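You operate a simulated robot arm through the tools that you are given. There is no shell and no other tool. Be economical: measure what you need, move in short steps, check, and stop when the job is done.

You are at the controls of a simulated two-armed robot. One attempt, no reset.

TASK
Wind a trial ring with a closed seam as the white card says.
Fine: the card's mandrel in the black holder, blue lever at HELD, yellow slider at the card's angle, orange lever ON, then crank the grey handwheel.

It is judged by the outcome, as a careful person would: the job done as asked, and still so three seconds after it is handed in. It fails if anything else is knocked over, pushed out of place, dropped, spilled or broken.

THE ROBOT
Two 7-joint arms with two-finger parallel grippers on one trunk, on a base that drives. Base frame: it is fixed to the floor where the robot stands at the start and does not move with it; the origin is under the middle of the robot, x ahead of it, y to its left, z up. Lengths are in mm, angles in degrees, forces in N, time in s.
The left shoulder is at the start at [60, 143, 926], the right one opposite. With the tool pointing down near the work surface each hand reaches from about 320 to 740 mm from the robot's upright axis, wherever it stands, measured 20 degrees to its own side. Places, roughly: black holder [600, -700, 1000]; blue lever [400, -600, 900]; orange lever [400, -800, 900]. Payload 1.57 kg a hand.
The tool frame of a hand sits at the grasp point between the pads (the TCP): z along the fingers, y along the line on which they close. The tips reach 30 mm beyond it. The gripper opens to 110 mm. The fingers are 24 mm wide and 12 mm thick; the gripper's body (48 by 112 mm) begins 78 mm behind the TCP.
Orientation is that of the tool frame in the base frame, as a unit quaternion [w, x, y, z]. With the fingers straight down and closing along the base's y, the tool's x points along the base's -x, its y along +y and its z along -z.

THE INTERFACE
- The arms move only by the tool step_arm. It takes "left_steps", "right_steps" or both (then of equal length, played together; a hand with none holds still); each is a list of rows, each an object (a shift or turn left out is 0, a gripper value left out holds the last) with "delta_pos": the shift along the base's x, y, z in mm, a list of three; "delta_rot": the turn, a rotation vector about the base's x, y, z in rad, a list of three; "claw": the closure, from 0 (fully open) to 1 (shut). In form: [{"delta_pos": [tx, ty, tz], "delta_rot": [ax, ay, az], "claw": claw}, ...]. A call has 1 to 10 rows; each row is the pose to reach, as a shift and turn from the pose commanded when the call began. A row lasts 0.2 s, in which the tool goes at most 50 mm and 8.6 degrees; a call with a longer step from one row to the next is refused whole, and so is a gripper value outside its range. Where a pose cannot be reached the arm comes as near as it can. A force on the tool above 40 N (or 10 N above the force at the start of the call, whichever is more), or a blocked arm, ends the call early, and 0.2 s more pass. Each finger travels about 45 mm/s and halts on what it meets, pressing with about 38 N; the grip force reading is that of the motor and also rises with nothing between the fingers. The clock runs only during rows and for 0.2 s after the last one: add rows that repeat a pose to give the fingers time. The reply holds the time, the measured pose of the TCP, the force on the tool along the base axes, the opening and the grip force, in the units named above and with some noise, with the torque about the TCP (base axes, N m) and any sound that the robot's microphone picked up.
- Cameras (640 x 400 px; columns grow to the right, rows downward): "scene" is now at [51.2, -19.1, 1546.5]; the picture's right is [-0.22, -0.98, 0.00], its down [-0.67, 0.15, -0.73] and it looks along [0.71, -0.16, -0.68] (base axes); focal length 214 px, centre (320, 200). "left" rides on the left gripper at [70, -16, -141] in its tool frame; the picture's right is [0.23, 0.97, 0.00], its down [-0.86, 0.20, -0.48] and it looks along [-0.47, 0.11, 0.88] (tool axes); focal length 222 px, centre (320, 200). "right" rides on the right gripper at [70, 16, -141] in its tool frame; the picture's right is [-0.23, 0.97, 0.00], its down [-0.86, -0.20, -0.48] and it looks along [-0.47, -0.11, 0.88] (tool axes); focal length 222 px, centre (320, 200). There is no depth. A picture from a camera that has moved, and an enlarged one, comes with that camera's place and axes in the base frame and with its lens.
- get_image(camera): a new picture of that camera. No time passes.
- move_column(by): slides the trunk up (or, below 0, down) by that many mm; the arms and the scene camera ride with it, the base frame stays. It gives what a move gives, with no picture.
- base_move(legs): drives the robot by 1 to 6 legs, each [ahead, left, turn to the left] in mm, mm and degrees, along the robot's own axes; the way and the turn of a leg run together, so that a leg with both is an arc; at most 1500 mm and 180 degrees a leg. The arms and the cameras ride along, it lands a little off, and it stops where it bumps. It gives what a move gives.
- aim_head(pan, tilt): turns the head with the scene camera to pan (to the left, within 86 degrees either way) and tilt (down, from -29 to 69), counted from straight ahead of the robot. It gives what a move gives.
- zoom(camera, box): a new picture of the part [left, top, right, bottom] of that camera's present view, enlarged. No time passes.
- finish_job(): hands the job in; it is judged then, once.

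Go step by step. Nothing tells you exact positions but the pictures and the camera data: compare them with the known pose of the tool, close in by small moves and look again before you grip or let go. The budget is 120 turns and 92 pictures, counting those below and the enlarged ones. Unless the task says otherwise, let go and move clear before handing in, and close with one line.

The tools are called after "Emit:" as a command line: name --argument value ..., lists and objects as JSON in quotes. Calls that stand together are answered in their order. step_arm: Moves the arms, as the interface text tells. Its arguments: {"type":"object","properties":{"left_steps":{"type":"array","items":{"type":"object","properties":{"delta_pos":{"type":"array","items":{"type":"number"}},"delta_rot":{"type":"array","items":{"type":"number"}},"claw":{"type":"number"}}}},"right_steps":{"type":"array","items":{"type":"object","properties":{"delta_pos":{"type":"array","items":{"type":"number"}},"delta_rot":{"type":"array","items":{"type":"number"}},"claw":{"type":"number"}}}}},"required":[]} The other tools are called the same way: move_column (by) slides the trunk up or down; base_move (legs) drives the base; aim_head (pan, tilt) turns the head that bears the scene camera; get_image (camera) takes a picture; zoom (camera, box) takes an enlarged picture of a part of a camera's view; finish_job () hands the job in.

At the start:

```text
time_s: 0.0
left_tcp_pos: [460.3, -34.9, 999.4]
left_orientation: [0.0, -0.001, 1.0, 0.0]
left_contact_force: [-0.6, -0.6, 0.9]
left_moment: [-0.02, 0.03, -0.01]
left_opening: 110.0
left_grasp_force: 0.1
right_tcp_pos: [296.4, -440.3, 999.6]
right_orientation: [0.0, 0.001, 1.0, 0.0]
right_contact_force: [0.3, 0.3, 0.6]
right_moment: [-0.01, -0.02, 0.01]
right_opening: 109.9
right_grasp_force: 0.1
trunk travel left (down, up): [-525.0, 65.0]
robot x, y, heading: [0.8, 0.5, -0.0]
head pan, tilt: [-12.5, 42.9]
```

scene: 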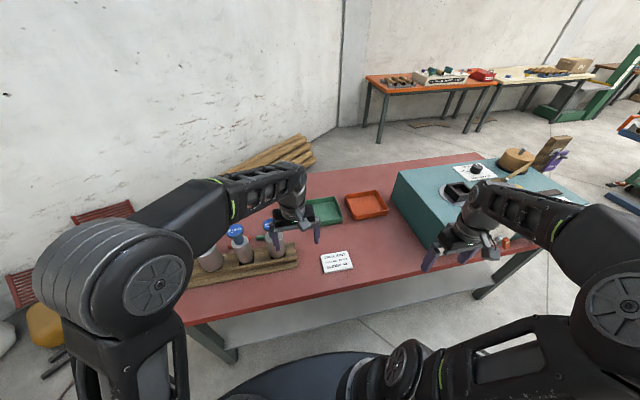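
right: 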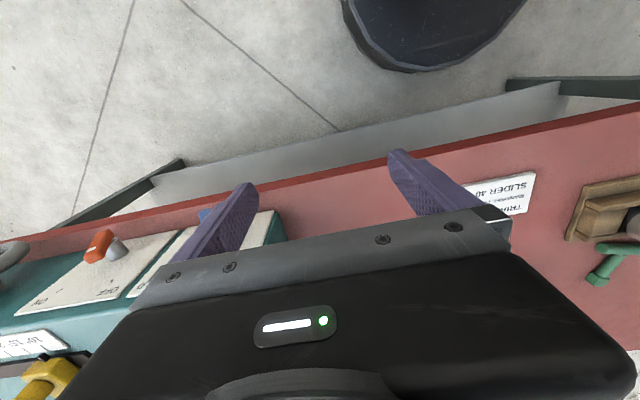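
left: 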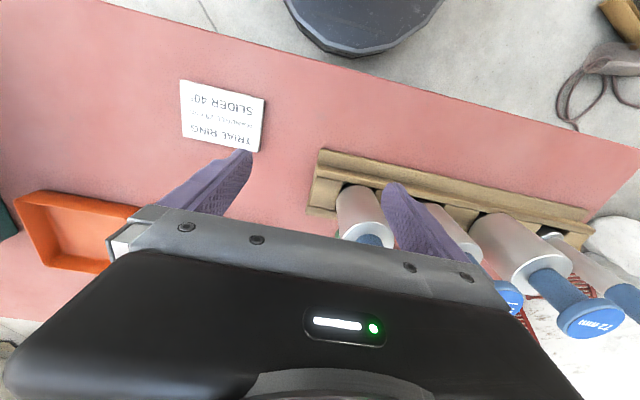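

I see a red bench with a card, a rack of mandrels with blue handles, and a teal machine to the right. I'll zoom in on the card and the rack first.

Emit:
zoom --camera "left" --box '[160, 70, 280, 160]'

Emit:
zoom --camera "scene" --box '[180, 180, 380, 305]'

Emit:
zoom --camera "scene" --box '[390, 130, 600, 270]'

```text
4.44 times, centred on (220, 115) of left
camera zoom: at [389.0, -51.8, 1140.3], right [-0.23, 0.97, 0.0], down [0.86, 0.2, 0.48], along [0.47, 0.11, -0.88], focal length 987 px, centre (764, 578)
```

zoom: 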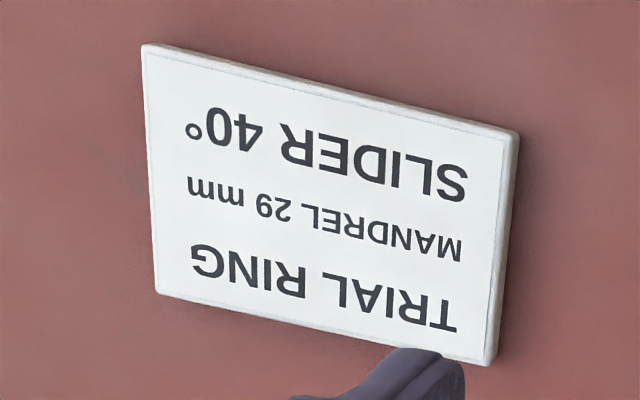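

```text
3.20 times, centred on (280, 242) of scene
camera zoom: at [51.2, -19.1, 1546.5], right [-0.22, -0.98, 0.0], down [-0.67, 0.15, -0.73], along [0.71, -0.16, -0.68], focal length 686 px, centre (448, 64)
```

zoom: 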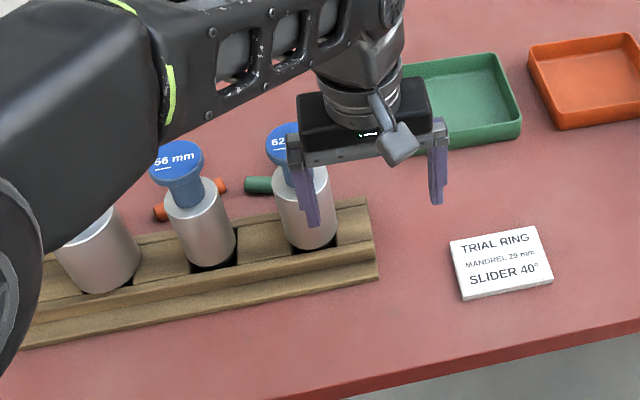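

```text
2.86 times, centred on (495, 200) of scene
camera zoom: at [51.2, -19.1, 1546.5], right [-0.22, -0.98, 0.0], down [-0.67, 0.15, -0.73], along [0.71, -0.16, -0.68], focal length 613 px, centre (-180, 200)
```

zoom: 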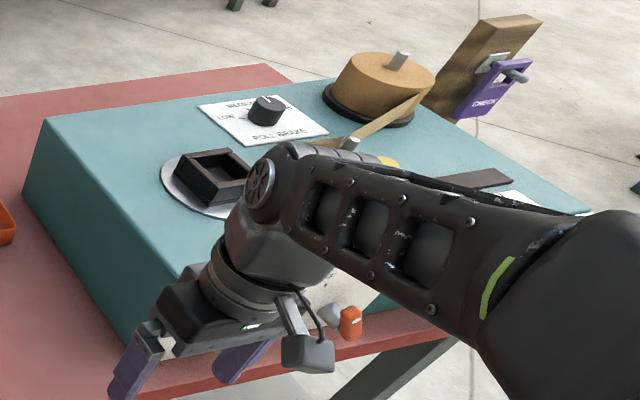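

The card says mandrel 29 mm and slider 40°. Next I'll read the mandrel tags and see the machine panel from the right hand's camera.

Emit:
zoom --camera "left" --box '[300, 140, 640, 352]'

Emit:
step_arm --right_steps '[{"delta_pos": [-10, 40, 20]}, {"delta_pos": [-20, 80, 40]}, {"delta_pos": [-30, 120, 60]}, {"delta_pos": [-30, 160, 80]}, {"delta_pos": [-30, 190, 100]}]' --left_steps '[{"delta_pos": [0, 0, 30]}, {"delta_pos": [-20, 30, 60]}, {"delta_pos": [-50, 60, 90]}, {"delta_pos": [-80, 90, 100]}, {"delta_pos": [-110, 120, 120]}]'

```text
1.88 times, centred on (470, 246) of left
camera zoom: at [389.0, -51.8, 1140.3], right [-0.23, 0.97, 0.0], down [0.86, 0.2, 0.48], along [0.47, 0.11, -0.88], focal length 418 px, centre (38, 113)
```

zoom: 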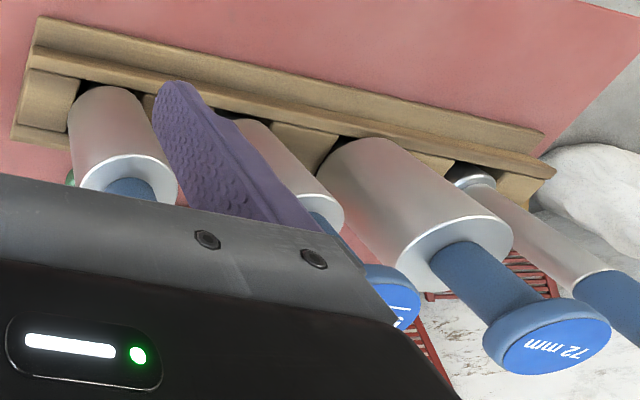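

```text
refused: row 3 steps farther than a row can; nothing moved
```

Four mandrels: 62, 56, 72 and an unread one. I'll raise the hands and aim the head to look.

Emit:
step_arm --right_steps '[{"delta_pos": [-10, 30, 20]}, {"delta_pos": [-20, 60, 40]}, {"delta_pos": [-30, 90, 60]}, {"delta_pos": [-30, 120, 80]}, {"delta_pos": [-30, 150, 100]}]' --left_steps '[{"delta_pos": [0, 0, 40]}, {"delta_pos": [-20, 0, 80]}, {"delta_pos": [-50, 0, 110]}, {"delta_pos": [-80, 0, 140]}, {"delta_pos": [-110, 0, 160]}]'

Emit:
get_image --camera "left"

Emit:
aim_head --pan -35 --tilt 40

Emit:
get_image --camera "scene"

```text
time_s: 1.2
left_tcp_pos: [407.9, -33.4, 1109.6]
left_orientation: [0.0, 0.0, 1.0, -0.001]
left_contact_force: [0.1, -0.2, 0.7]
left_moment: [-0.03, -0.02, 0.02]
left_opening: 110.1
left_grasp_force: 0.0
left hand out of reach, approached as far as the arm can: row 4, 5
right_tcp_pos: [269.1, -291.4, 1101.5]
right_orientation: [0.0, -0.001, 1.0, -0.001]
right_contact_force: [1.0, 0.3, 0.3]
right_moment: [-0.03, 0.0, 0.02]
right_opening: 109.9
right_grasp_force: 0.0
trunk travel left (down, up): [-525.0, 65.0]
robot x, y, heading: [2.3, 2.8, -0.1]
head pan, tilt: [-12.5, 42.9]
```

```text
84 pictures are left
camera left: at [338.1, -50.2, 1250.4], right [-0.23, 0.97, 0.0], down [0.85, 0.2, 0.48], along [0.47, 0.11, -0.88], focal length 222 px, centre (320, 200)
```

left: 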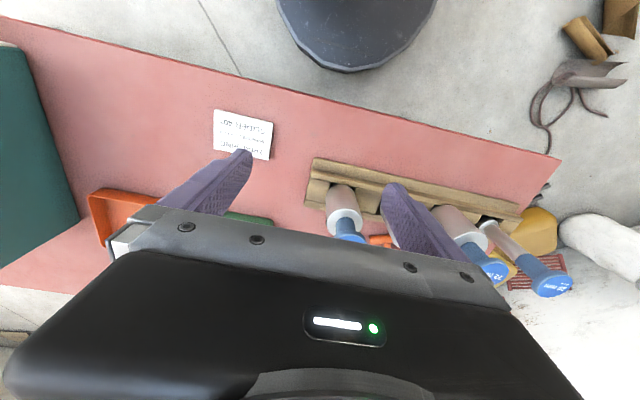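

```text
time_s: 2.1
left_tcp_pos: [408.9, -35.9, 1109.7]
left_orientation: [-0.001, 0.0, 1.0, 0.0]
left_contact_force: [0.6, -1.4, -0.6]
left_moment: [0.01, 0.0, 0.0]
left_opening: 109.9
left_grasp_force: 0.0
right_tcp_pos: [270.0, -293.1, 1099.8]
right_orientation: [0.001, -0.001, 1.0, 0.0]
right_contact_force: [-0.5, -0.6, -0.6]
right_moment: [0.03, 0.03, 0.01]
right_opening: 110.2
right_grasp_force: 0.0
trunk travel left (down, up): [-525.0, 65.0]
robot x, y, heading: [0.5, 0.7, -0.0]
head pan, tilt: [-35.0, 40.0]
```

```text
83 pictures are left
camera scene: at [39.9, -49.8, 1550.8], right [-0.57, -0.82, 0.0], down [-0.53, 0.37, -0.77], along [0.63, -0.44, -0.64], focal length 214 px, centre (320, 200)
```

scene: 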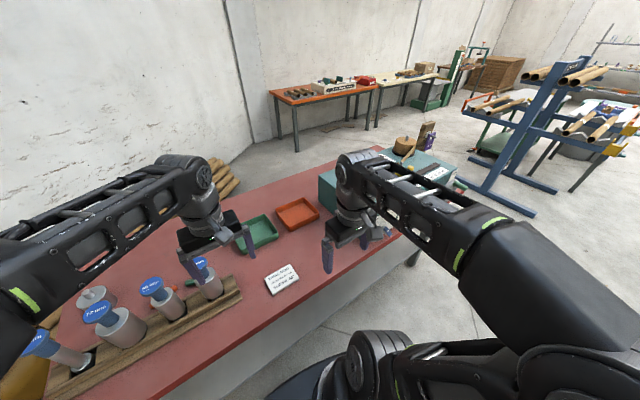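

Emit:
zoom --camera "scene" --box '[10, 240, 250, 390]'

Emit:
zoom --camera "left" --box '[440, 190, 600, 310]'

```text
2.67 times, centred on (130, 315) of scene
camera zoom: at [39.9, -49.8, 1550.8], right [-0.57, -0.82, 0.0], down [-0.53, 0.37, -0.77], along [0.63, -0.44, -0.64], focal length 572 px, centre (827, -107)
```

zoom: 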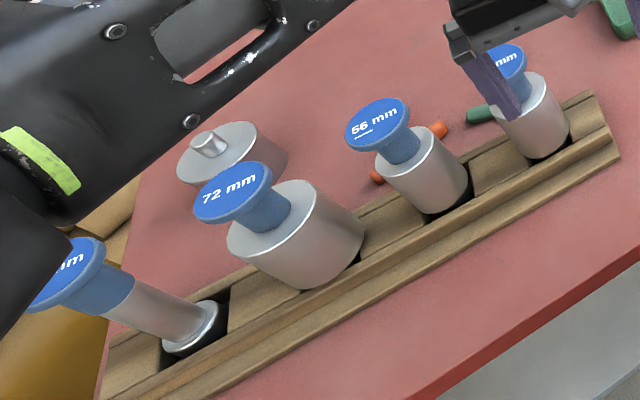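

```text
3.33 times, centred on (520, 250) of left
camera zoom: at [338.6, -51.6, 1250.1], right [-0.23, 0.97, 0.0], down [0.86, 0.2, 0.48], along [0.47, 0.11, -0.88], focal length 740 px, centre (-347, 33)
```

zoom: 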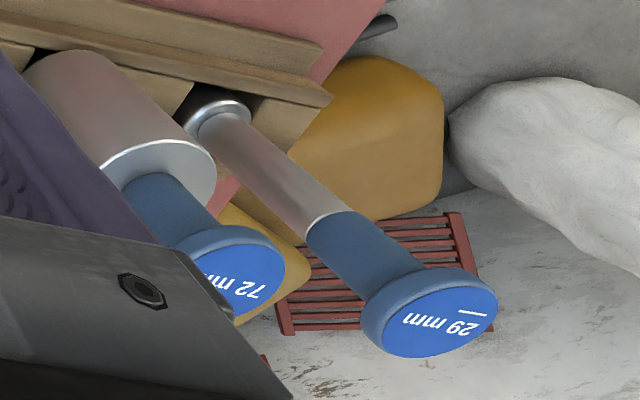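

The 29 mm mandrel is the leftmost, with its knob at about [530, 373, 1007]. Before choosing a grip I'll survey the machine: drive right a bit with the hands drawn back.

Emit:
step_arm --left_steps '[{"delta_pos": [0, 40, 0]}, {"delta_pos": [0, 80, 0]}, {"delta_pos": [0, 120, 0]}, {"delta_pos": [0, 160, 0]}, {"delta_pos": [-30, 190, 0]}, {"delta_pos": [-60, 190, 0]}]'

Emit:
base_move --legs '[[0, -450, 0]]'

Emit:
aim_head --pan -15 --tilt 45

Emit:
get_image --camera "scene"

Emit:
get_image --camera "right"

```text
time_s: 3.5
left_tcp_pos: [350.9, 152.3, 1104.7]
left_orientation: [0.0, 0.001, 1.0, 0.0]
left_contact_force: [-1.0, -0.2, -1.2]
left_moment: [0.04, 0.04, -0.01]
left_opening: 110.0
left_grasp_force: 0.0
right_tcp_pos: [268.9, -292.7, 1101.5]
right_orientation: [0.0, 0.001, 1.0, 0.001]
right_contact_force: [0.3, 0.5, -0.1]
right_moment: [0.0, 0.0, 0.02]
right_opening: 110.1
right_grasp_force: 0.1
trunk travel left (down, up): [-525.0, 65.0]
robot x, y, heading: [-2.6, 2.1, 0.1]
head pan, tilt: [-35.0, 40.0]
```

```text
time_s: 6.2
left_tcp_pos: [352.1, -299.1, 1104.7]
left_orientation: [0.0, 0.001, 1.0, 0.0]
left_contact_force: [0.9, -0.9, -0.9]
left_moment: [0.01, 0.0, -0.01]
left_opening: 110.0
left_grasp_force: 0.1
right_tcp_pos: [266.7, -744.8, 1102.2]
right_orientation: [0.001, 0.002, 1.0, -0.001]
right_contact_force: [-0.3, 0.3, -0.2]
right_moment: [0.06, 0.02, 0.0]
right_opening: 110.3
right_grasp_force: 0.1
trunk travel left (down, up): [-525.0, 65.0]
robot x, y, heading: [-0.4, -448.7, -0.1]
head pan, tilt: [-35.0, 40.0]
```

```text
time_s: 7.0
left_tcp_pos: [351.6, -298.6, 1103.9]
left_orientation: [0.0, 0.002, 1.0, -0.001]
left_contact_force: [0.4, -0.3, 0.1]
left_moment: [0.03, -0.01, 0.01]
left_opening: 110.0
left_grasp_force: 0.0
right_tcp_pos: [268.6, -744.9, 1101.1]
right_orientation: [0.0, 0.002, 1.0, 0.0]
right_contact_force: [0.4, -0.6, 0.6]
right_moment: [0.01, 0.02, 0.01]
right_opening: 110.0
right_grasp_force: 0.0
trunk travel left (down, up): [-525.0, 65.0]
robot x, y, heading: [-0.3, -452.1, -0.2]
head pan, tilt: [-15.0, 45.0]
```

```text
80 pictures are left
camera scene: at [47.7, -472.6, 1543.6], right [-0.26, -0.96, 0.0], down [-0.68, 0.19, -0.71], along [0.68, -0.19, -0.71], focal length 214 px, centre (320, 200)
```

scene: 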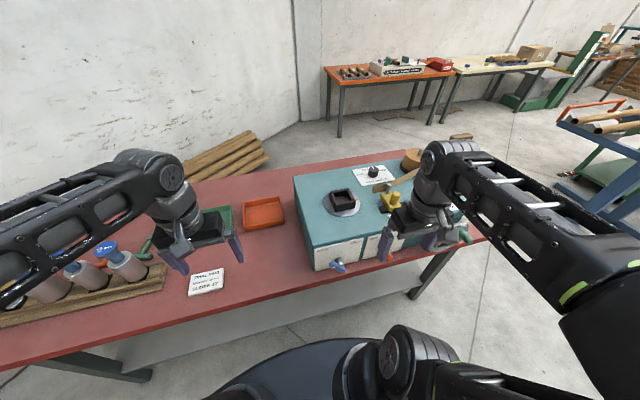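

```text
79 pictures are left
camera right: at [198.3, -727.3, 1241.1], right [0.23, 0.97, 0.0], down [0.85, -0.2, 0.48], along [0.47, -0.11, -0.88], focal length 222 px, centre (320, 200)
```

right: 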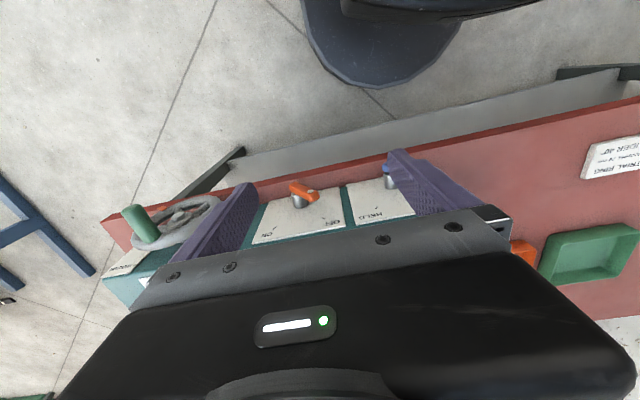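

The machine is in view; the right arm is blocking it, so I'll draw it aside and zoom in.

Emit:
step_arm --right_steps '[{"delta_pos": [0, -45, 0]}, {"delta_pos": [0, -90, 0]}, {"delta_pos": [0, -135, 0]}, {"delta_pos": [0, -180, 0]}, {"delta_pos": [0, -225, 0]}, {"delta_pos": [0, -270, 0]}]'

Emit:
aim_head --pan -30 --tilt 45

Emit:
get_image --camera "scene"

```text
time_s: 8.4
left_tcp_pos: [350.8, -299.9, 1104.4]
left_orientation: [0.001, 0.002, 1.0, 0.0]
left_contact_force: [1.0, -0.2, 0.2]
left_moment: [0.03, 0.02, -0.03]
left_opening: 110.0
left_grasp_force: 0.1
right_tcp_pos: [266.8, -1014.1, 1101.1]
right_orientation: [0.0, 0.002, 1.0, 0.0]
right_contact_force: [-0.9, -1.2, -1.4]
right_moment: [0.0, -0.03, 0.01]
right_opening: 109.7
right_grasp_force: 0.2
trunk travel left (down, up): [-525.0, 65.0]
robot x, y, heading: [1.0, -449.8, -0.3]
head pan, tilt: [-15.0, 45.0]
```

```text
time_s: 9.2
left_tcp_pos: [352.6, -299.1, 1104.2]
left_orientation: [0.0, 0.001, 1.0, -0.001]
left_contact_force: [0.0, 0.9, 0.8]
left_moment: [-0.04, 0.03, -0.02]
left_opening: 109.9
left_grasp_force: 0.1
right_tcp_pos: [266.3, -1013.7, 1101.8]
right_orientation: [0.0, 0.002, 1.0, 0.0]
right_contact_force: [-0.4, 0.4, 0.2]
right_moment: [-0.03, -0.01, -0.02]
right_opening: 110.2
right_grasp_force: 0.0
trunk travel left (down, up): [-525.0, 65.0]
robot x, y, heading: [-0.9, -448.5, -0.2]
head pan, tilt: [-30.0, 45.0]
```

```text
78 pictures are left
camera scene: at [39.7, -492.2, 1543.5], right [-0.5, -0.86, 0.0], down [-0.61, 0.36, -0.71], along [0.61, -0.36, -0.71], focal length 214 px, centre (320, 200)
```

scene: 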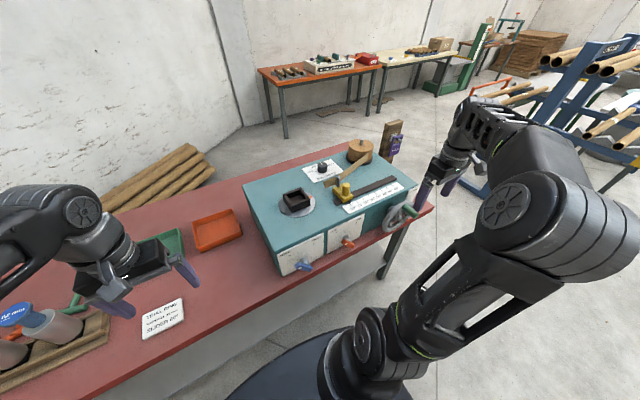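

Clear view now; zooming on the machine.

Emit:
zoom --camera "scene" --box '[240, 125, 440, 250]'

Emit:
zoom --camera "scene" --box '[260, 215, 420, 285]'

Emit:
zoom --camera "scene" --box '[320, 170, 420, 232]'

```text
3.20 times, centred on (340, 188) of scene
camera zoom: at [39.7, -492.2, 1543.5], right [-0.5, -0.86, 0.0], down [-0.61, 0.36, -0.71], along [0.61, -0.36, -0.71], focal length 686 px, centre (256, 240)
```

zoom: 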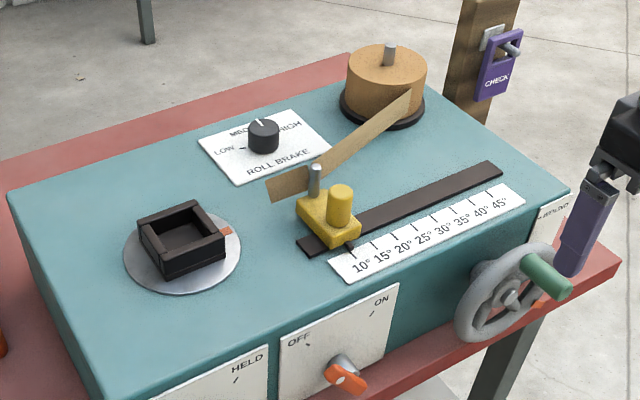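

```text
4.00 times, centred on (340, 250) of scene
camera zoom: at [39.7, -492.2, 1543.5], right [-0.5, -0.86, 0.0], down [-0.61, 0.36, -0.71], along [0.61, -0.36, -0.71], focal length 858 px, centre (240, 0)
```

zoom: 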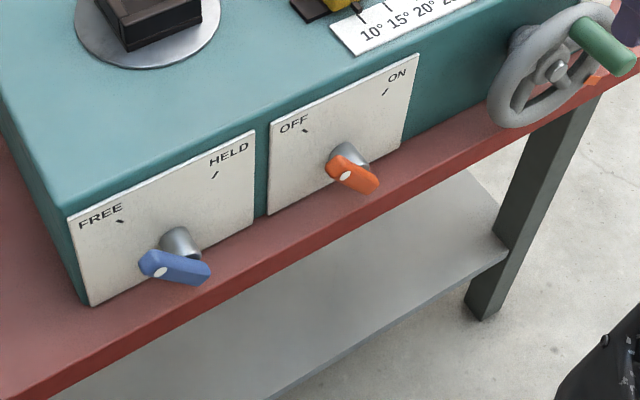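

```text
6.40 times, centred on (370, 201) of scene
camera zoom: at [39.7, -492.2, 1543.5], right [-0.5, -0.86, 0.0], down [-0.61, 0.36, -0.71], along [0.61, -0.36, -0.71], focal length 1373 px, centre (0, 194)
```

zoom: 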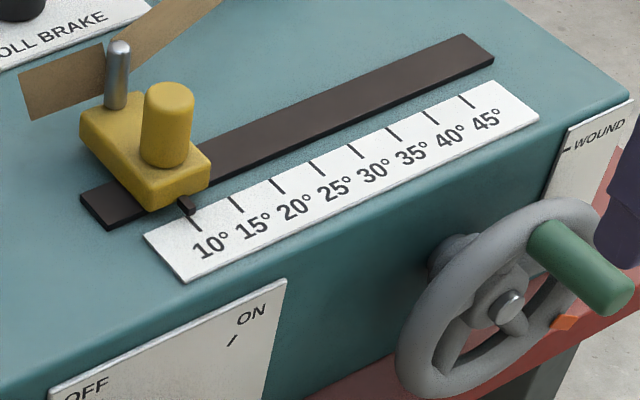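

Holder ≈ [560, -700, ~990]; levers and handwheel are on the front face, and the slider sits at 10°. I'll go back left to take the 29 mm mandrel, using a level, forward-pointing left hand.

Emit:
base_move --legs '[[0, 650, 0]]'

Emit:
step_arm --left_steps '[{"delta_rot": [0, -0.14, 0]}, {"delta_rot": [0, -0.28, 0], "delta_pos": [0, 0, -10]}, {"delta_rot": [0, -0.42, 0], "delta_pos": [0, 0, -20]}, {"delta_rot": [0, -0.56, 0], "delta_pos": [0, 0, -30]}, {"delta_rot": [0, -0.7, 0], "delta_pos": [0, 0, -40]}, {"delta_rot": [0, -0.84, 0], "delta_pos": [0, 0, -50]}, {"delta_rot": [0, -0.98, 0], "delta_pos": [0, 0, -60]}, {"delta_rot": [0, -1.12, 0], "delta_pos": [0, 0, -60]}, {"delta_rot": [0, -1.26, 0], "delta_pos": [0, 0, -60]}, {"delta_rot": [0, -1.4, 0], "delta_pos": [0, 0, -60]}]'

Emit:
aim_head --pan 15 --tilt 45

Emit:
get_image --camera "scene"

Emit:
get_image --camera "left"

```text
time_s: 12.8
left_tcp_pos: [346.5, 348.1, 1104.9]
left_orientation: [0.0, -0.006, 1.0, 0.0]
left_contact_force: [0.1, -0.4, -0.3]
left_moment: [0.0, 0.0, 0.0]
left_opening: 110.0
left_grasp_force: 0.1
right_tcp_pos: [271.3, -368.2, 1101.0]
right_orientation: [0.0, -0.007, 1.0, 0.0]
right_contact_force: [0.3, 0.0, 0.3]
right_moment: [-0.02, -0.04, -0.03]
right_opening: 110.1
right_grasp_force: 0.1
trunk travel left (down, up): [-525.0, 65.0]
robot x, y, heading: [1.9, 191.0, 0.6]
head pan, tilt: [-30.0, 45.0]
```

```text
time_s: 15.0
left_tcp_pos: [429.4, 196.7, 1121.4]
left_orientation: [0.635, -0.006, 0.773, -0.003]
left_contact_force: [-0.5, -0.7, -1.6]
left_moment: [-0.02, -0.17, 0.05]
left_opening: 110.2
left_grasp_force: 0.1
left hand out of reach, approached as far as the arm can: row 5, 6, 7, 8, 9, 10
right_tcp_pos: [273.7, -367.0, 1101.5]
right_orientation: [0.0, -0.005, 1.0, -0.001]
right_contact_force: [0.1, 0.8, -0.6]
right_moment: [-0.02, -0.02, 0.0]
right_opening: 109.8
right_grasp_force: 0.1
trunk travel left (down, up): [-525.0, 65.0]
robot x, y, heading: [-2.4, 193.1, 0.7]
head pan, tilt: [-30.0, 45.0]
```

```text
time_s: 16.1
left_tcp_pos: [428.6, 197.8, 1123.3]
left_orientation: [0.637, -0.007, 0.771, -0.001]
left_contact_force: [-0.2, -0.3, 0.6]
left_moment: [0.01, 0.01, 0.01]
left_opening: 110.0
left_grasp_force: 0.0
right_tcp_pos: [272.9, -367.9, 1099.9]
right_orientation: [0.001, -0.007, 1.0, 0.0]
right_contact_force: [-0.1, -0.1, 0.2]
right_moment: [0.01, -0.03, 0.01]
right_opening: 110.0
right_grasp_force: 0.0
trunk travel left (down, up): [-525.0, 65.0]
robot x, y, heading: [-3.8, 192.7, 1.0]
head pan, tilt: [15.0, 45.0]
```

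```text
74 pictures are left
camera scene: at [45.1, 211.6, 1543.5], right [0.27, -0.96, 0.0], down [-0.68, -0.19, -0.71], along [0.68, 0.19, -0.71], focal length 214 px, centre (320, 200)
```

scene: 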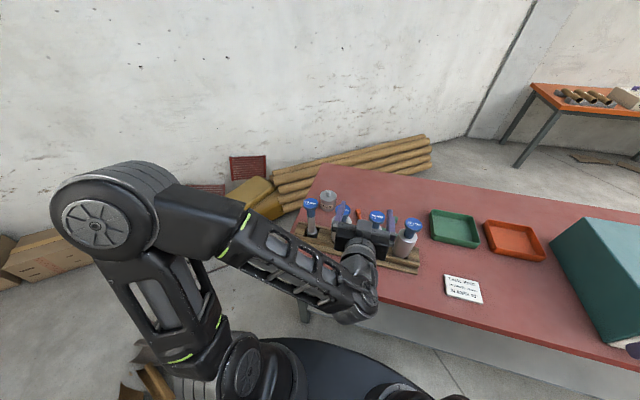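

```text
73 pictures are left
camera left: at [276.5, 179.7, 1082.0], right [-0.05, 0.97, -0.23], down [-0.31, 0.21, 0.93], along [0.95, 0.12, 0.29], focal length 222 px, centre (320, 200)
```

left: 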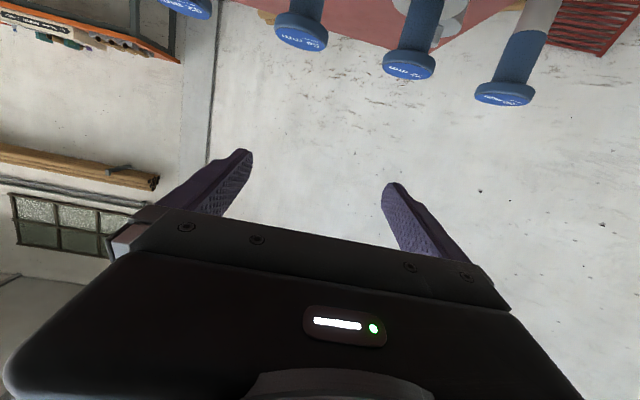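

Both views agree the mandrel axis is at about x 532, y 380, shaft around z 963. I'll level the hand and come up in front of it with the fingers partly closed.

Emit:
step_arm --left_steps '[{"delta_pos": [-10, 35, -20], "delta_rot": [0, -0.1, 0], "claw": 0.36}, {"delta_pos": [-20, 75, -40], "delta_rot": [0, -0.19, 0]}, {"delta_pos": [-28, 115, -60], "delta_rot": [0, -0.19, 0]}, {"delta_pos": [-28, 150, -85], "delta_rot": [0, -0.19, 0]}, {"delta_pos": [-28, 183, -110], "delta_rot": [0, -0.19, 0]}, {"delta_pos": [-28, 183, -140], "delta_rot": [0, -0.19, 0]}, {"delta_pos": [-28, 183, -158], "delta_rot": [0, -0.19, 0]}]'

Emit:
get_image --camera "left"

Emit:
zoom --camera "scene" --box '[240, 160, 440, 285]'

```text
time_s: 17.7
left_tcp_pos: [537.9, 318.6, 1032.8]
left_orientation: [0.712, -0.005, 0.702, -0.003]
left_contact_force: [0.6, 0.2, 0.8]
left_moment: [-0.02, -0.01, -0.02]
left_opening: 70.4
left_grasp_force: 0.0
left hand out of reach, approached as far as the arm can: row 1, 2, 3, 4, 5, 6, 7
right_tcp_pos: [273.1, -369.3, 1101.5]
right_orientation: [0.001, -0.006, 1.0, 0.0]
right_contact_force: [-0.4, 0.2, 0.3]
right_moment: [0.0, -0.02, -0.02]
right_opening: 110.1
right_grasp_force: 0.0
trunk travel left (down, up): [-525.0, 65.0]
robot x, y, heading: [-0.1, 191.4, 1.0]
head pan, tilt: [15.0, 45.0]
```

```text
72 pictures are left
camera left: at [395.6, 301.2, 960.9], right [0.0, 0.97, -0.24], down [-0.49, 0.21, 0.85], along [0.87, 0.12, 0.48], focal length 222 px, centre (320, 200)
```

left: 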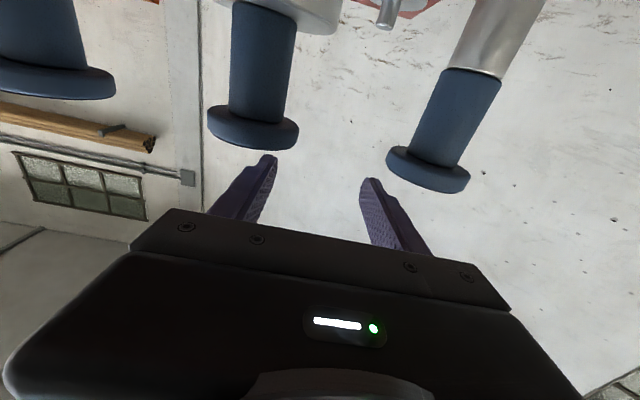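

```text
3.20 times, centred on (340, 222) of scene
camera zoom: at [45.2, 211.7, 1543.5], right [0.27, -0.96, 0.0], down [-0.68, -0.19, -0.71], along [0.68, 0.19, -0.71], focal length 686 px, centre (256, 128)
```

zoom: 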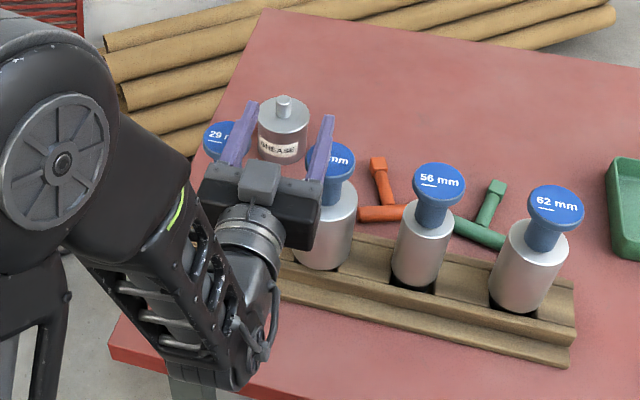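

The arm can't fold that close when level, and it overshot forward (safely above everything). I'll back the base up so the hand has room, then line up.

Emit:
base_move --legs '[[-160, 0, -0.8]]'

Emit:
step_arm --left_steps '[{"delta_pos": [10, 20, -15]}, {"delta_pos": [10, 40, -35]}, {"delta_pos": [10, 60, -55]}, {"delta_pos": [10, 62, -70]}]'

Emit:
get_image --camera "left"

Emit:
get_image --camera "scene"

```text
time_s: 19.1
left_tcp_pos: [376.8, 311.9, 1034.5]
left_orientation: [0.712, -0.001, 0.702, -0.007]
left_contact_force: [0.3, 0.0, -0.6]
left_moment: [-0.01, -0.02, 0.0]
left_opening: 70.2
left_grasp_force: 0.0
right_tcp_pos: [101.8, -372.7, 1101.0]
right_orientation: [0.0, 0.0, 1.0, 0.0]
right_contact_force: [-0.1, -0.4, -0.1]
right_moment: [0.02, -0.07, 0.0]
right_opening: 109.9
right_grasp_force: 0.0
trunk travel left (down, up): [-525.0, 65.0]
robot x, y, heading: [-166.1, 189.3, 0.2]
head pan, tilt: [15.0, 45.0]
```

```text
time_s: 20.1
left_tcp_pos: [405.5, 319.0, 1003.4]
left_orientation: [0.704, -0.01, 0.711, 0.008]
left_contact_force: [-0.3, 0.5, 0.3]
left_moment: [0.02, -0.03, -0.01]
left_opening: 70.5
left_grasp_force: 0.1
left hand out of reach, approached as far as the arm can: row 1, 2, 3, 4
right_tcp_pos: [104.6, -373.7, 1100.8]
right_orientation: [0.0, 0.0, 1.0, 0.0]
right_contact_force: [0.4, 0.3, -0.1]
right_moment: [-0.01, 0.02, -0.01]
right_opening: 109.8
right_grasp_force: 0.0
trunk travel left (down, up): [-525.0, 65.0]
robot x, y, heading: [-165.1, 191.9, 0.2]
head pan, tilt: [15.0, 45.0]
```

```text
70 pictures are left
camera left: at [262.7, 298.8, 934.5], right [-0.03, 0.97, -0.23], down [-0.47, 0.19, 0.86], along [0.88, 0.13, 0.46], focal length 222 px, centre (320, 200)
```

left: 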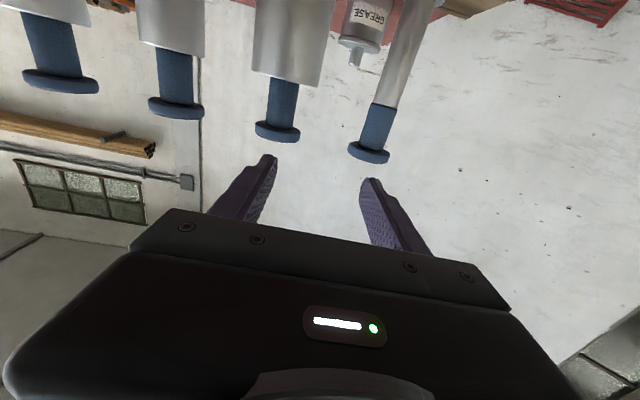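

```text
69 pictures are left
camera scene: at [-114.9, 210.4, 1543.5], right [0.26, -0.97, 0.0], down [-0.68, -0.18, -0.71], along [0.68, 0.18, -0.71], focal length 214 px, centre (320, 200)
```

scene: 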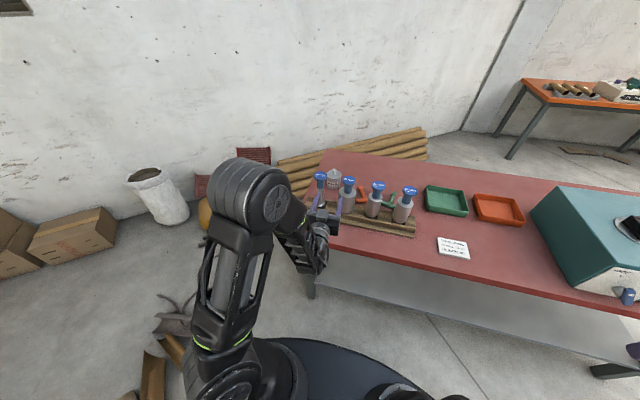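

Arm limits are awkward here, but the hand pose itself is fine; I'll do the alignment with the base and column instead.

Emit:
base_move --legs '[[0, 61, 0]]'

Emit:
move_column --by -38

Emit:
get_image --camera "left"

Emit:
zoom --camera "scene" --box '[260, 140, 420, 240]'

```text
time_s: 21.1
left_tcp_pos: [405.2, 381.1, 1002.9]
left_orientation: [0.704, -0.009, 0.71, 0.007]
left_contact_force: [0.0, 0.2, -0.2]
left_moment: [0.01, 0.01, -0.05]
left_opening: 70.6
left_grasp_force: 0.1
right_tcp_pos: [105.1, -308.1, 1102.2]
right_orientation: [0.0, 0.001, 1.0, -0.001]
right_contact_force: [0.0, -0.2, 0.5]
right_moment: [-0.05, 0.02, 0.0]
right_opening: 110.1
right_grasp_force: 0.0
trunk travel left (down, up): [-525.0, 65.0]
robot x, y, heading: [-165.2, 254.0, -0.2]
head pan, tilt: [15.0, 45.0]
```

```text
time_s: 21.9
left_tcp_pos: [405.2, 380.4, 965.3]
left_orientation: [0.705, -0.01, 0.71, 0.008]
left_contact_force: [1.2, 0.2, 0.4]
left_moment: [0.01, 0.0, 0.0]
left_opening: 70.2
left_grasp_force: 0.0
right_tcp_pos: [104.6, -310.2, 1062.9]
right_orientation: [0.001, 0.0, 1.0, 0.0]
right_contact_force: [0.1, -1.0, 0.9]
right_moment: [0.01, -0.01, 0.0]
right_opening: 110.2
right_grasp_force: 0.0
trunk travel left (down, up): [-487.0, 103.0]
robot x, y, heading: [-164.7, 253.0, 0.1]
head pan, tilt: [15.0, 45.0]
```

```text
68 pictures are left
camera left: at [262.0, 360.5, 896.8], right [-0.03, 0.97, -0.23], down [-0.48, 0.19, 0.86], along [0.88, 0.13, 0.46], focal length 222 px, centre (320, 200)
```

left: 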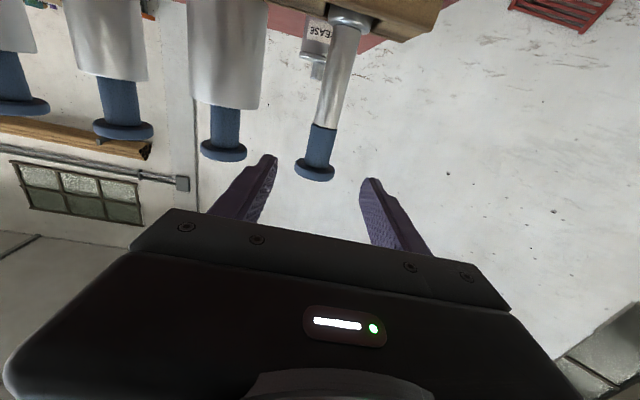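

```text
4.00 times, centred on (340, 190) of scene
camera zoom: at [-115.9, 272.3, 1505.6], right [0.26, -0.97, 0.0], down [-0.68, -0.18, -0.71], along [0.68, 0.18, -0.71], focal length 858 px, centre (240, 240)
```

zoom: 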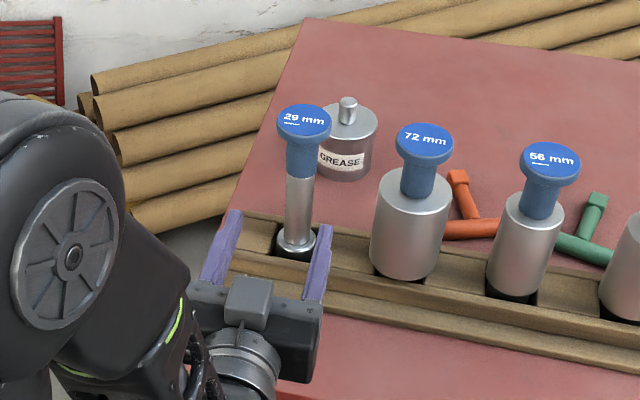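

Aligned: axis at y≈382, shaft z 940–980. Lower 3 mm, drive in 127 mm, then look.

Emit:
move_column --by -4

Emit:
base_move --legs '[[127, 0, 0]]'

Emit:
get_image --camera "left"

Emit:
zoom --camera "scene" --box '[240, 160, 400, 260]'

```text
time_s: 22.4
left_tcp_pos: [405.3, 380.0, 962.0]
left_orientation: [0.704, -0.009, 0.71, 0.008]
left_contact_force: [-0.7, -0.1, -0.3]
left_moment: [-0.01, 0.01, 0.04]
left_opening: 70.2
left_grasp_force: 0.2
right_tcp_pos: [105.8, -309.7, 1058.5]
right_orientation: [0.0, -0.001, 1.0, -0.001]
right_contact_force: [-0.3, 1.0, -0.1]
right_moment: [-0.01, -0.01, -0.03]
right_opening: 109.9
right_grasp_force: 0.1
trunk travel left (down, up): [-483.0, 107.0]
robot x, y, heading: [-167.1, 250.2, -0.1]
head pan, tilt: [15.0, 45.0]
```

```text
time_s: 23.7
left_tcp_pos: [534.4, 382.0, 960.4]
left_orientation: [0.703, -0.009, 0.711, 0.008]
left_contact_force: [0.4, -0.4, 0.1]
left_moment: [0.04, -0.04, -0.02]
left_opening: 70.3
left_grasp_force: 0.0
right_tcp_pos: [235.4, -311.7, 1060.2]
right_orientation: [-0.001, 0.0, 1.0, 0.0]
right_contact_force: [0.4, -1.0, 0.1]
right_moment: [-0.01, 0.02, 0.03]
right_opening: 109.8
right_grasp_force: 0.0
trunk travel left (down, up): [-483.0, 107.0]
robot x, y, heading: [-38.5, 250.8, -0.1]
head pan, tilt: [15.0, 45.0]
```

```text
66 pictures are left
camera left: at [391.2, 360.7, 892.3], right [-0.03, 0.97, -0.23], down [-0.47, 0.19, 0.86], along [0.88, 0.13, 0.46], focal length 222 px, centre (320, 200)
```

left: 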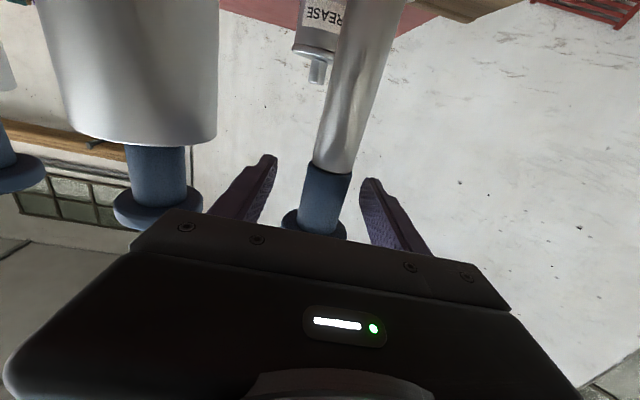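

```text
4.00 times, centred on (320, 210) of scene
camera zoom: at [14.2, 272.1, 1501.5], right [0.26, -0.97, 0.0], down [-0.68, -0.18, -0.71], along [0.68, 0.18, -0.71], focal length 858 px, centre (320, 160)
```

zoom: 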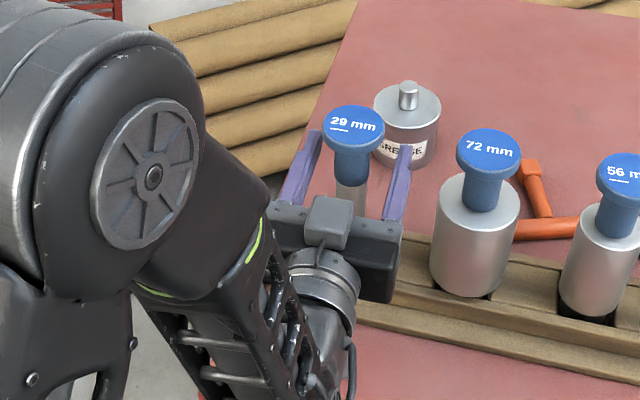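

The shaft is between the fingers; closing.

Emit:
step_arm --left_steps '[{"claw": 0.6}, {"claw": 0.8}, {"claw": 0.9}, {"claw": 0.9}, {"claw": 0.9}]'

Emit:
move_column --by 40

Emit:
get_image --camera "scene"

```text
time_s: 24.9
left_tcp_pos: [533.7, 381.4, 962.0]
left_orientation: [0.704, -0.009, 0.711, 0.007]
left_contact_force: [0.1, 0.6, 0.3]
left_moment: [0.46, -0.03, 0.08]
left_opening: 30.8
left_grasp_force: 36.2
right_tcp_pos: [232.2, -309.3, 1059.2]
right_orientation: [0.0, 0.0, 1.0, 0.001]
right_contact_force: [-0.2, 0.6, -0.1]
right_moment: [0.02, -0.01, 0.04]
right_opening: 110.0
right_grasp_force: 0.0
trunk travel left (down, up): [-483.0, 107.0]
robot x, y, heading: [-36.8, 251.4, -0.0]
head pan, tilt: [15.0, 45.0]
```

```text
time_s: 25.7
left_tcp_pos: [533.3, 382.2, 1001.4]
left_orientation: [0.704, -0.009, 0.711, 0.008]
left_contact_force: [-0.9, 0.5, -2.1]
left_moment: [0.48, 0.02, 0.23]
left_opening: 30.5
left_grasp_force: 37.9
right_tcp_pos: [233.0, -310.6, 1099.0]
right_orientation: [-0.001, -0.001, 1.0, 0.001]
right_contact_force: [-0.3, 0.3, -0.5]
right_moment: [0.01, -0.01, 0.0]
right_opening: 110.0
right_grasp_force: 0.1
trunk travel left (down, up): [-523.0, 67.0]
robot x, y, heading: [-34.8, 253.1, -0.1]
head pan, tilt: [15.0, 45.0]
```

```text
64 pictures are left
camera scene: at [13.0, 272.0, 1541.5], right [0.26, -0.97, 0.0], down [-0.68, -0.18, -0.71], along [0.68, 0.18, -0.71], focal length 214 px, centre (320, 200)
```

scene: 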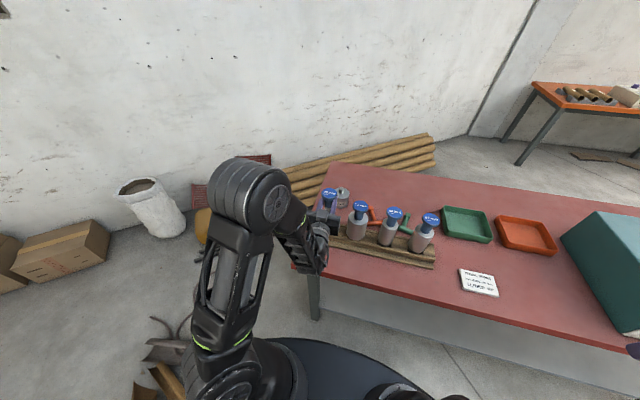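

Held and lifted. Raise column fully and try raising the arm as well.

Emit:
move_column --by 66

Emit:
step_arm --left_steps '[{"delta_pos": [0, 0, 25]}, {"delta_pos": [0, 0, 50]}, {"delta_pos": [0, 0, 75]}, {"delta_pos": [0, 0, 100]}]'

Emit:
zoom --camera "scene" --box '[240, 140, 400, 240]'

```text
time_s: 26.8
left_tcp_pos: [533.5, 382.1, 1067.7]
left_orientation: [0.703, -0.009, 0.711, 0.007]
left_contact_force: [0.4, -1.4, -2.6]
left_moment: [-0.44, -0.01, -0.25]
left_opening: 30.3
left_grasp_force: 38.5
right_tcp_pos: [234.8, -310.7, 1164.8]
right_orientation: [0.0, 0.001, 1.0, 0.001]
right_contact_force: [0.6, 0.7, -0.2]
right_moment: [-0.02, 0.02, 0.01]
right_opening: 109.9
right_grasp_force: 0.1
trunk travel left (down, up): [-589.0, 1.0]
robot x, y, heading: [-32.6, 250.9, 0.1]
head pan, tilt: [15.0, 45.0]
```

```text
time_s: 27.8
left_tcp_pos: [534.4, 381.9, 1168.5]
left_orientation: [0.703, -0.01, 0.711, 0.008]
left_contact_force: [-0.7, 1.9, -1.9]
left_moment: [0.46, 0.03, 0.25]
left_opening: 30.2
left_grasp_force: 37.9
right_tcp_pos: [234.1, -309.7, 1165.0]
right_orientation: [-0.001, 0.0, 1.0, -0.001]
right_contact_force: [-1.1, -0.4, 0.6]
right_moment: [-0.02, -0.04, -0.01]
right_opening: 110.1
right_grasp_force: 0.2
trunk travel left (down, up): [-589.0, 1.0]
robot x, y, heading: [-39.0, 251.7, -0.1]
head pan, tilt: [15.0, 45.0]
```

```text
4.00 times, centred on (320, 190) of scene
camera zoom: at [12.4, 272.2, 1607.5], right [0.26, -0.97, 0.0], down [-0.68, -0.18, -0.71], along [0.68, 0.18, -0.71], focal length 858 px, centre (320, 240)
```

zoom: 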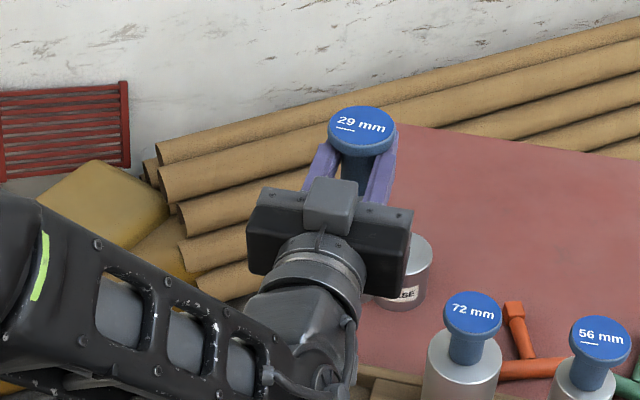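

Good height (z 1168). Tuck the right hand in, back up, and drive right toward the machine.

Emit:
step_arm --right_steps '[{"delta_pos": [0, 45, 0]}, {"delta_pos": [0, 90, 0]}, {"delta_pos": [0, 135, 0]}, {"delta_pos": [0, 180, 0]}, {"delta_pos": [0, 225, 0]}, {"delta_pos": [0, 250, 0]}]'

Emit:
base_move --legs '[[-170, 0, 0], [0, -1080, 0]]'

Emit:
aim_head --pan 0 --tilt 42

Emit:
get_image --camera "scene"

Emit:
get_image --camera "left"

Emit:
get_image --camera "right"

```text
time_s: 29.2
left_tcp_pos: [534.3, 380.9, 1169.2]
left_orientation: [0.704, -0.01, 0.71, 0.009]
left_contact_force: [1.1, 0.6, -2.1]
left_moment: [0.01, -0.01, 0.0]
left_opening: 30.4
left_grasp_force: 37.5
right_tcp_pos: [233.7, -58.3, 1164.9]
right_orientation: [0.0, 0.0, 1.0, -0.001]
right_contact_force: [-0.5, -0.5, -0.1]
right_moment: [-0.02, 0.01, -0.01]
right_opening: 110.1
right_grasp_force: 0.1
trunk travel left (down, up): [-589.0, 1.0]
robot x, y, heading: [-32.2, 251.4, 0.1]
head pan, tilt: [15.0, 45.0]
```

```text
time_s: 35.8
left_tcp_pos: [373.5, -689.0, 1168.7]
left_orientation: [0.703, -0.02, 0.71, 0.018]
left_contact_force: [-0.4, -0.6, -2.0]
left_moment: [-0.02, 0.04, 0.01]
left_opening: 29.9
left_grasp_force: 37.8
right_tcp_pos: [84.3, -1135.6, 1163.9]
right_orientation: [0.001, -0.014, 1.0, 0.001]
right_contact_force: [0.9, -0.5, 0.3]
right_moment: [0.03, 0.01, -0.02]
right_opening: 110.2
right_grasp_force: 0.1
trunk travel left (down, up): [-589.0, 1.0]
robot x, y, heading: [-191.1, -831.6, 1.5]
head pan, tilt: [15.0, 45.0]
```

```text
time_s: 36.6
left_tcp_pos: [373.2, -689.2, 1168.5]
left_orientation: [0.703, -0.02, 0.71, 0.018]
left_contact_force: [0.6, -0.8, -2.0]
left_moment: [0.0, -0.01, 0.01]
left_opening: 30.2
left_grasp_force: 37.9
right_tcp_pos: [84.6, -1135.0, 1164.6]
right_orientation: [0.0, -0.014, 1.0, 0.0]
right_contact_force: [-0.2, -0.7, -0.1]
right_moment: [0.01, 0.02, -0.01]
right_opening: 110.0
right_grasp_force: 0.0
trunk travel left (down, up): [-589.0, 1.0]
robot x, y, heading: [-190.7, -832.6, 1.5]
head pan, tilt: [0.0, 42.0]
```

```text
62 pictures are left
camera scene: at [-139.6, -831.7, 1611.8], right [0.03, -1.0, 0.0], down [-0.67, -0.02, -0.74], along [0.74, 0.02, -0.67], focal length 214 px, centre (320, 200)
```

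scene: 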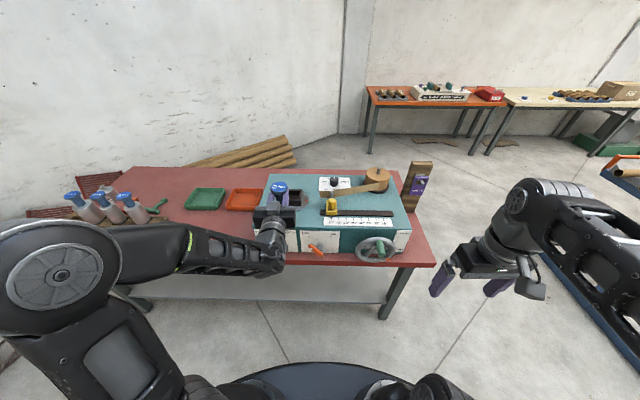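

```text
61 pictures are left
camera left: at [231.0, -712.6, 1099.6], right [-0.05, 0.97, -0.23], down [-0.48, 0.18, 0.86], along [0.88, 0.15, 0.46], focal length 222 px, centre (320, 200)
```

left: 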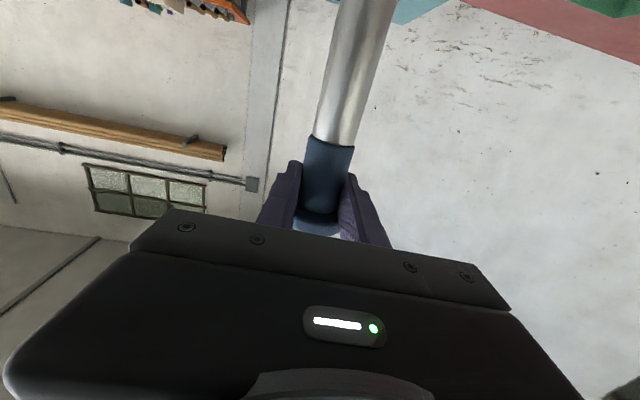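

```text
60 pictures are left
camera right: at [14.4, -1120.0, 1305.3], right [0.2, 0.98, 0.0], down [0.86, -0.18, 0.48], along [0.47, -0.1, -0.88], focal length 222 px, centre (320, 200)
```

right: 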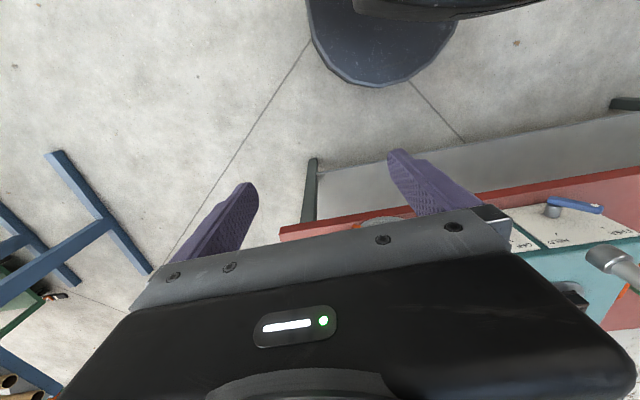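

I'll zoom both on the holder area and on the mandrel's lower end.

Emit:
zoom --camera "scene" --box '[250, 155, 430, 268]'

Emit:
zoom --camera "right" --box '[480, 180, 640, 320]'

```text
3.54 times, centred on (340, 212) of scene
camera zoom: at [-139.6, -831.7, 1611.8], right [0.03, -1.0, 0.0], down [-0.67, -0.02, -0.74], along [0.74, 0.02, -0.67], focal length 759 px, centre (249, 159)
```

zoom: 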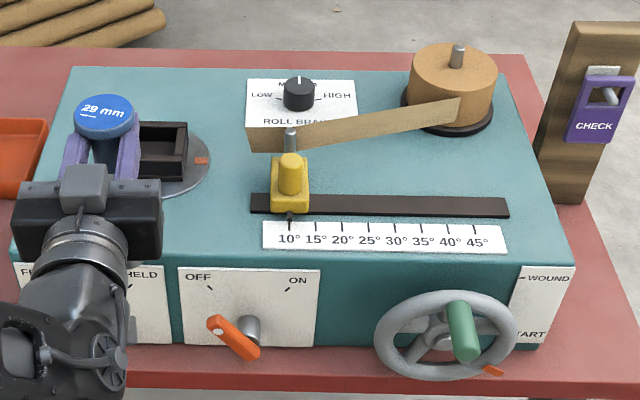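

```text
2.86 times, centred on (560, 250) of right
camera zoom: at [14.4, -1120.0, 1305.3], right [0.2, 0.98, 0.0], down [0.86, -0.18, 0.48], along [0.47, -0.1, -0.88], focal length 635 px, centre (-366, 57)
```

zoom: 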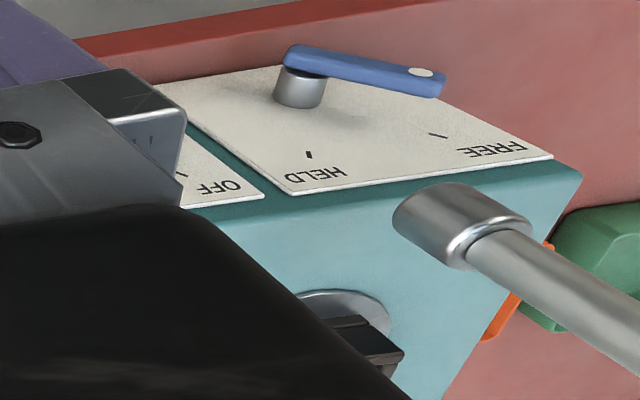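

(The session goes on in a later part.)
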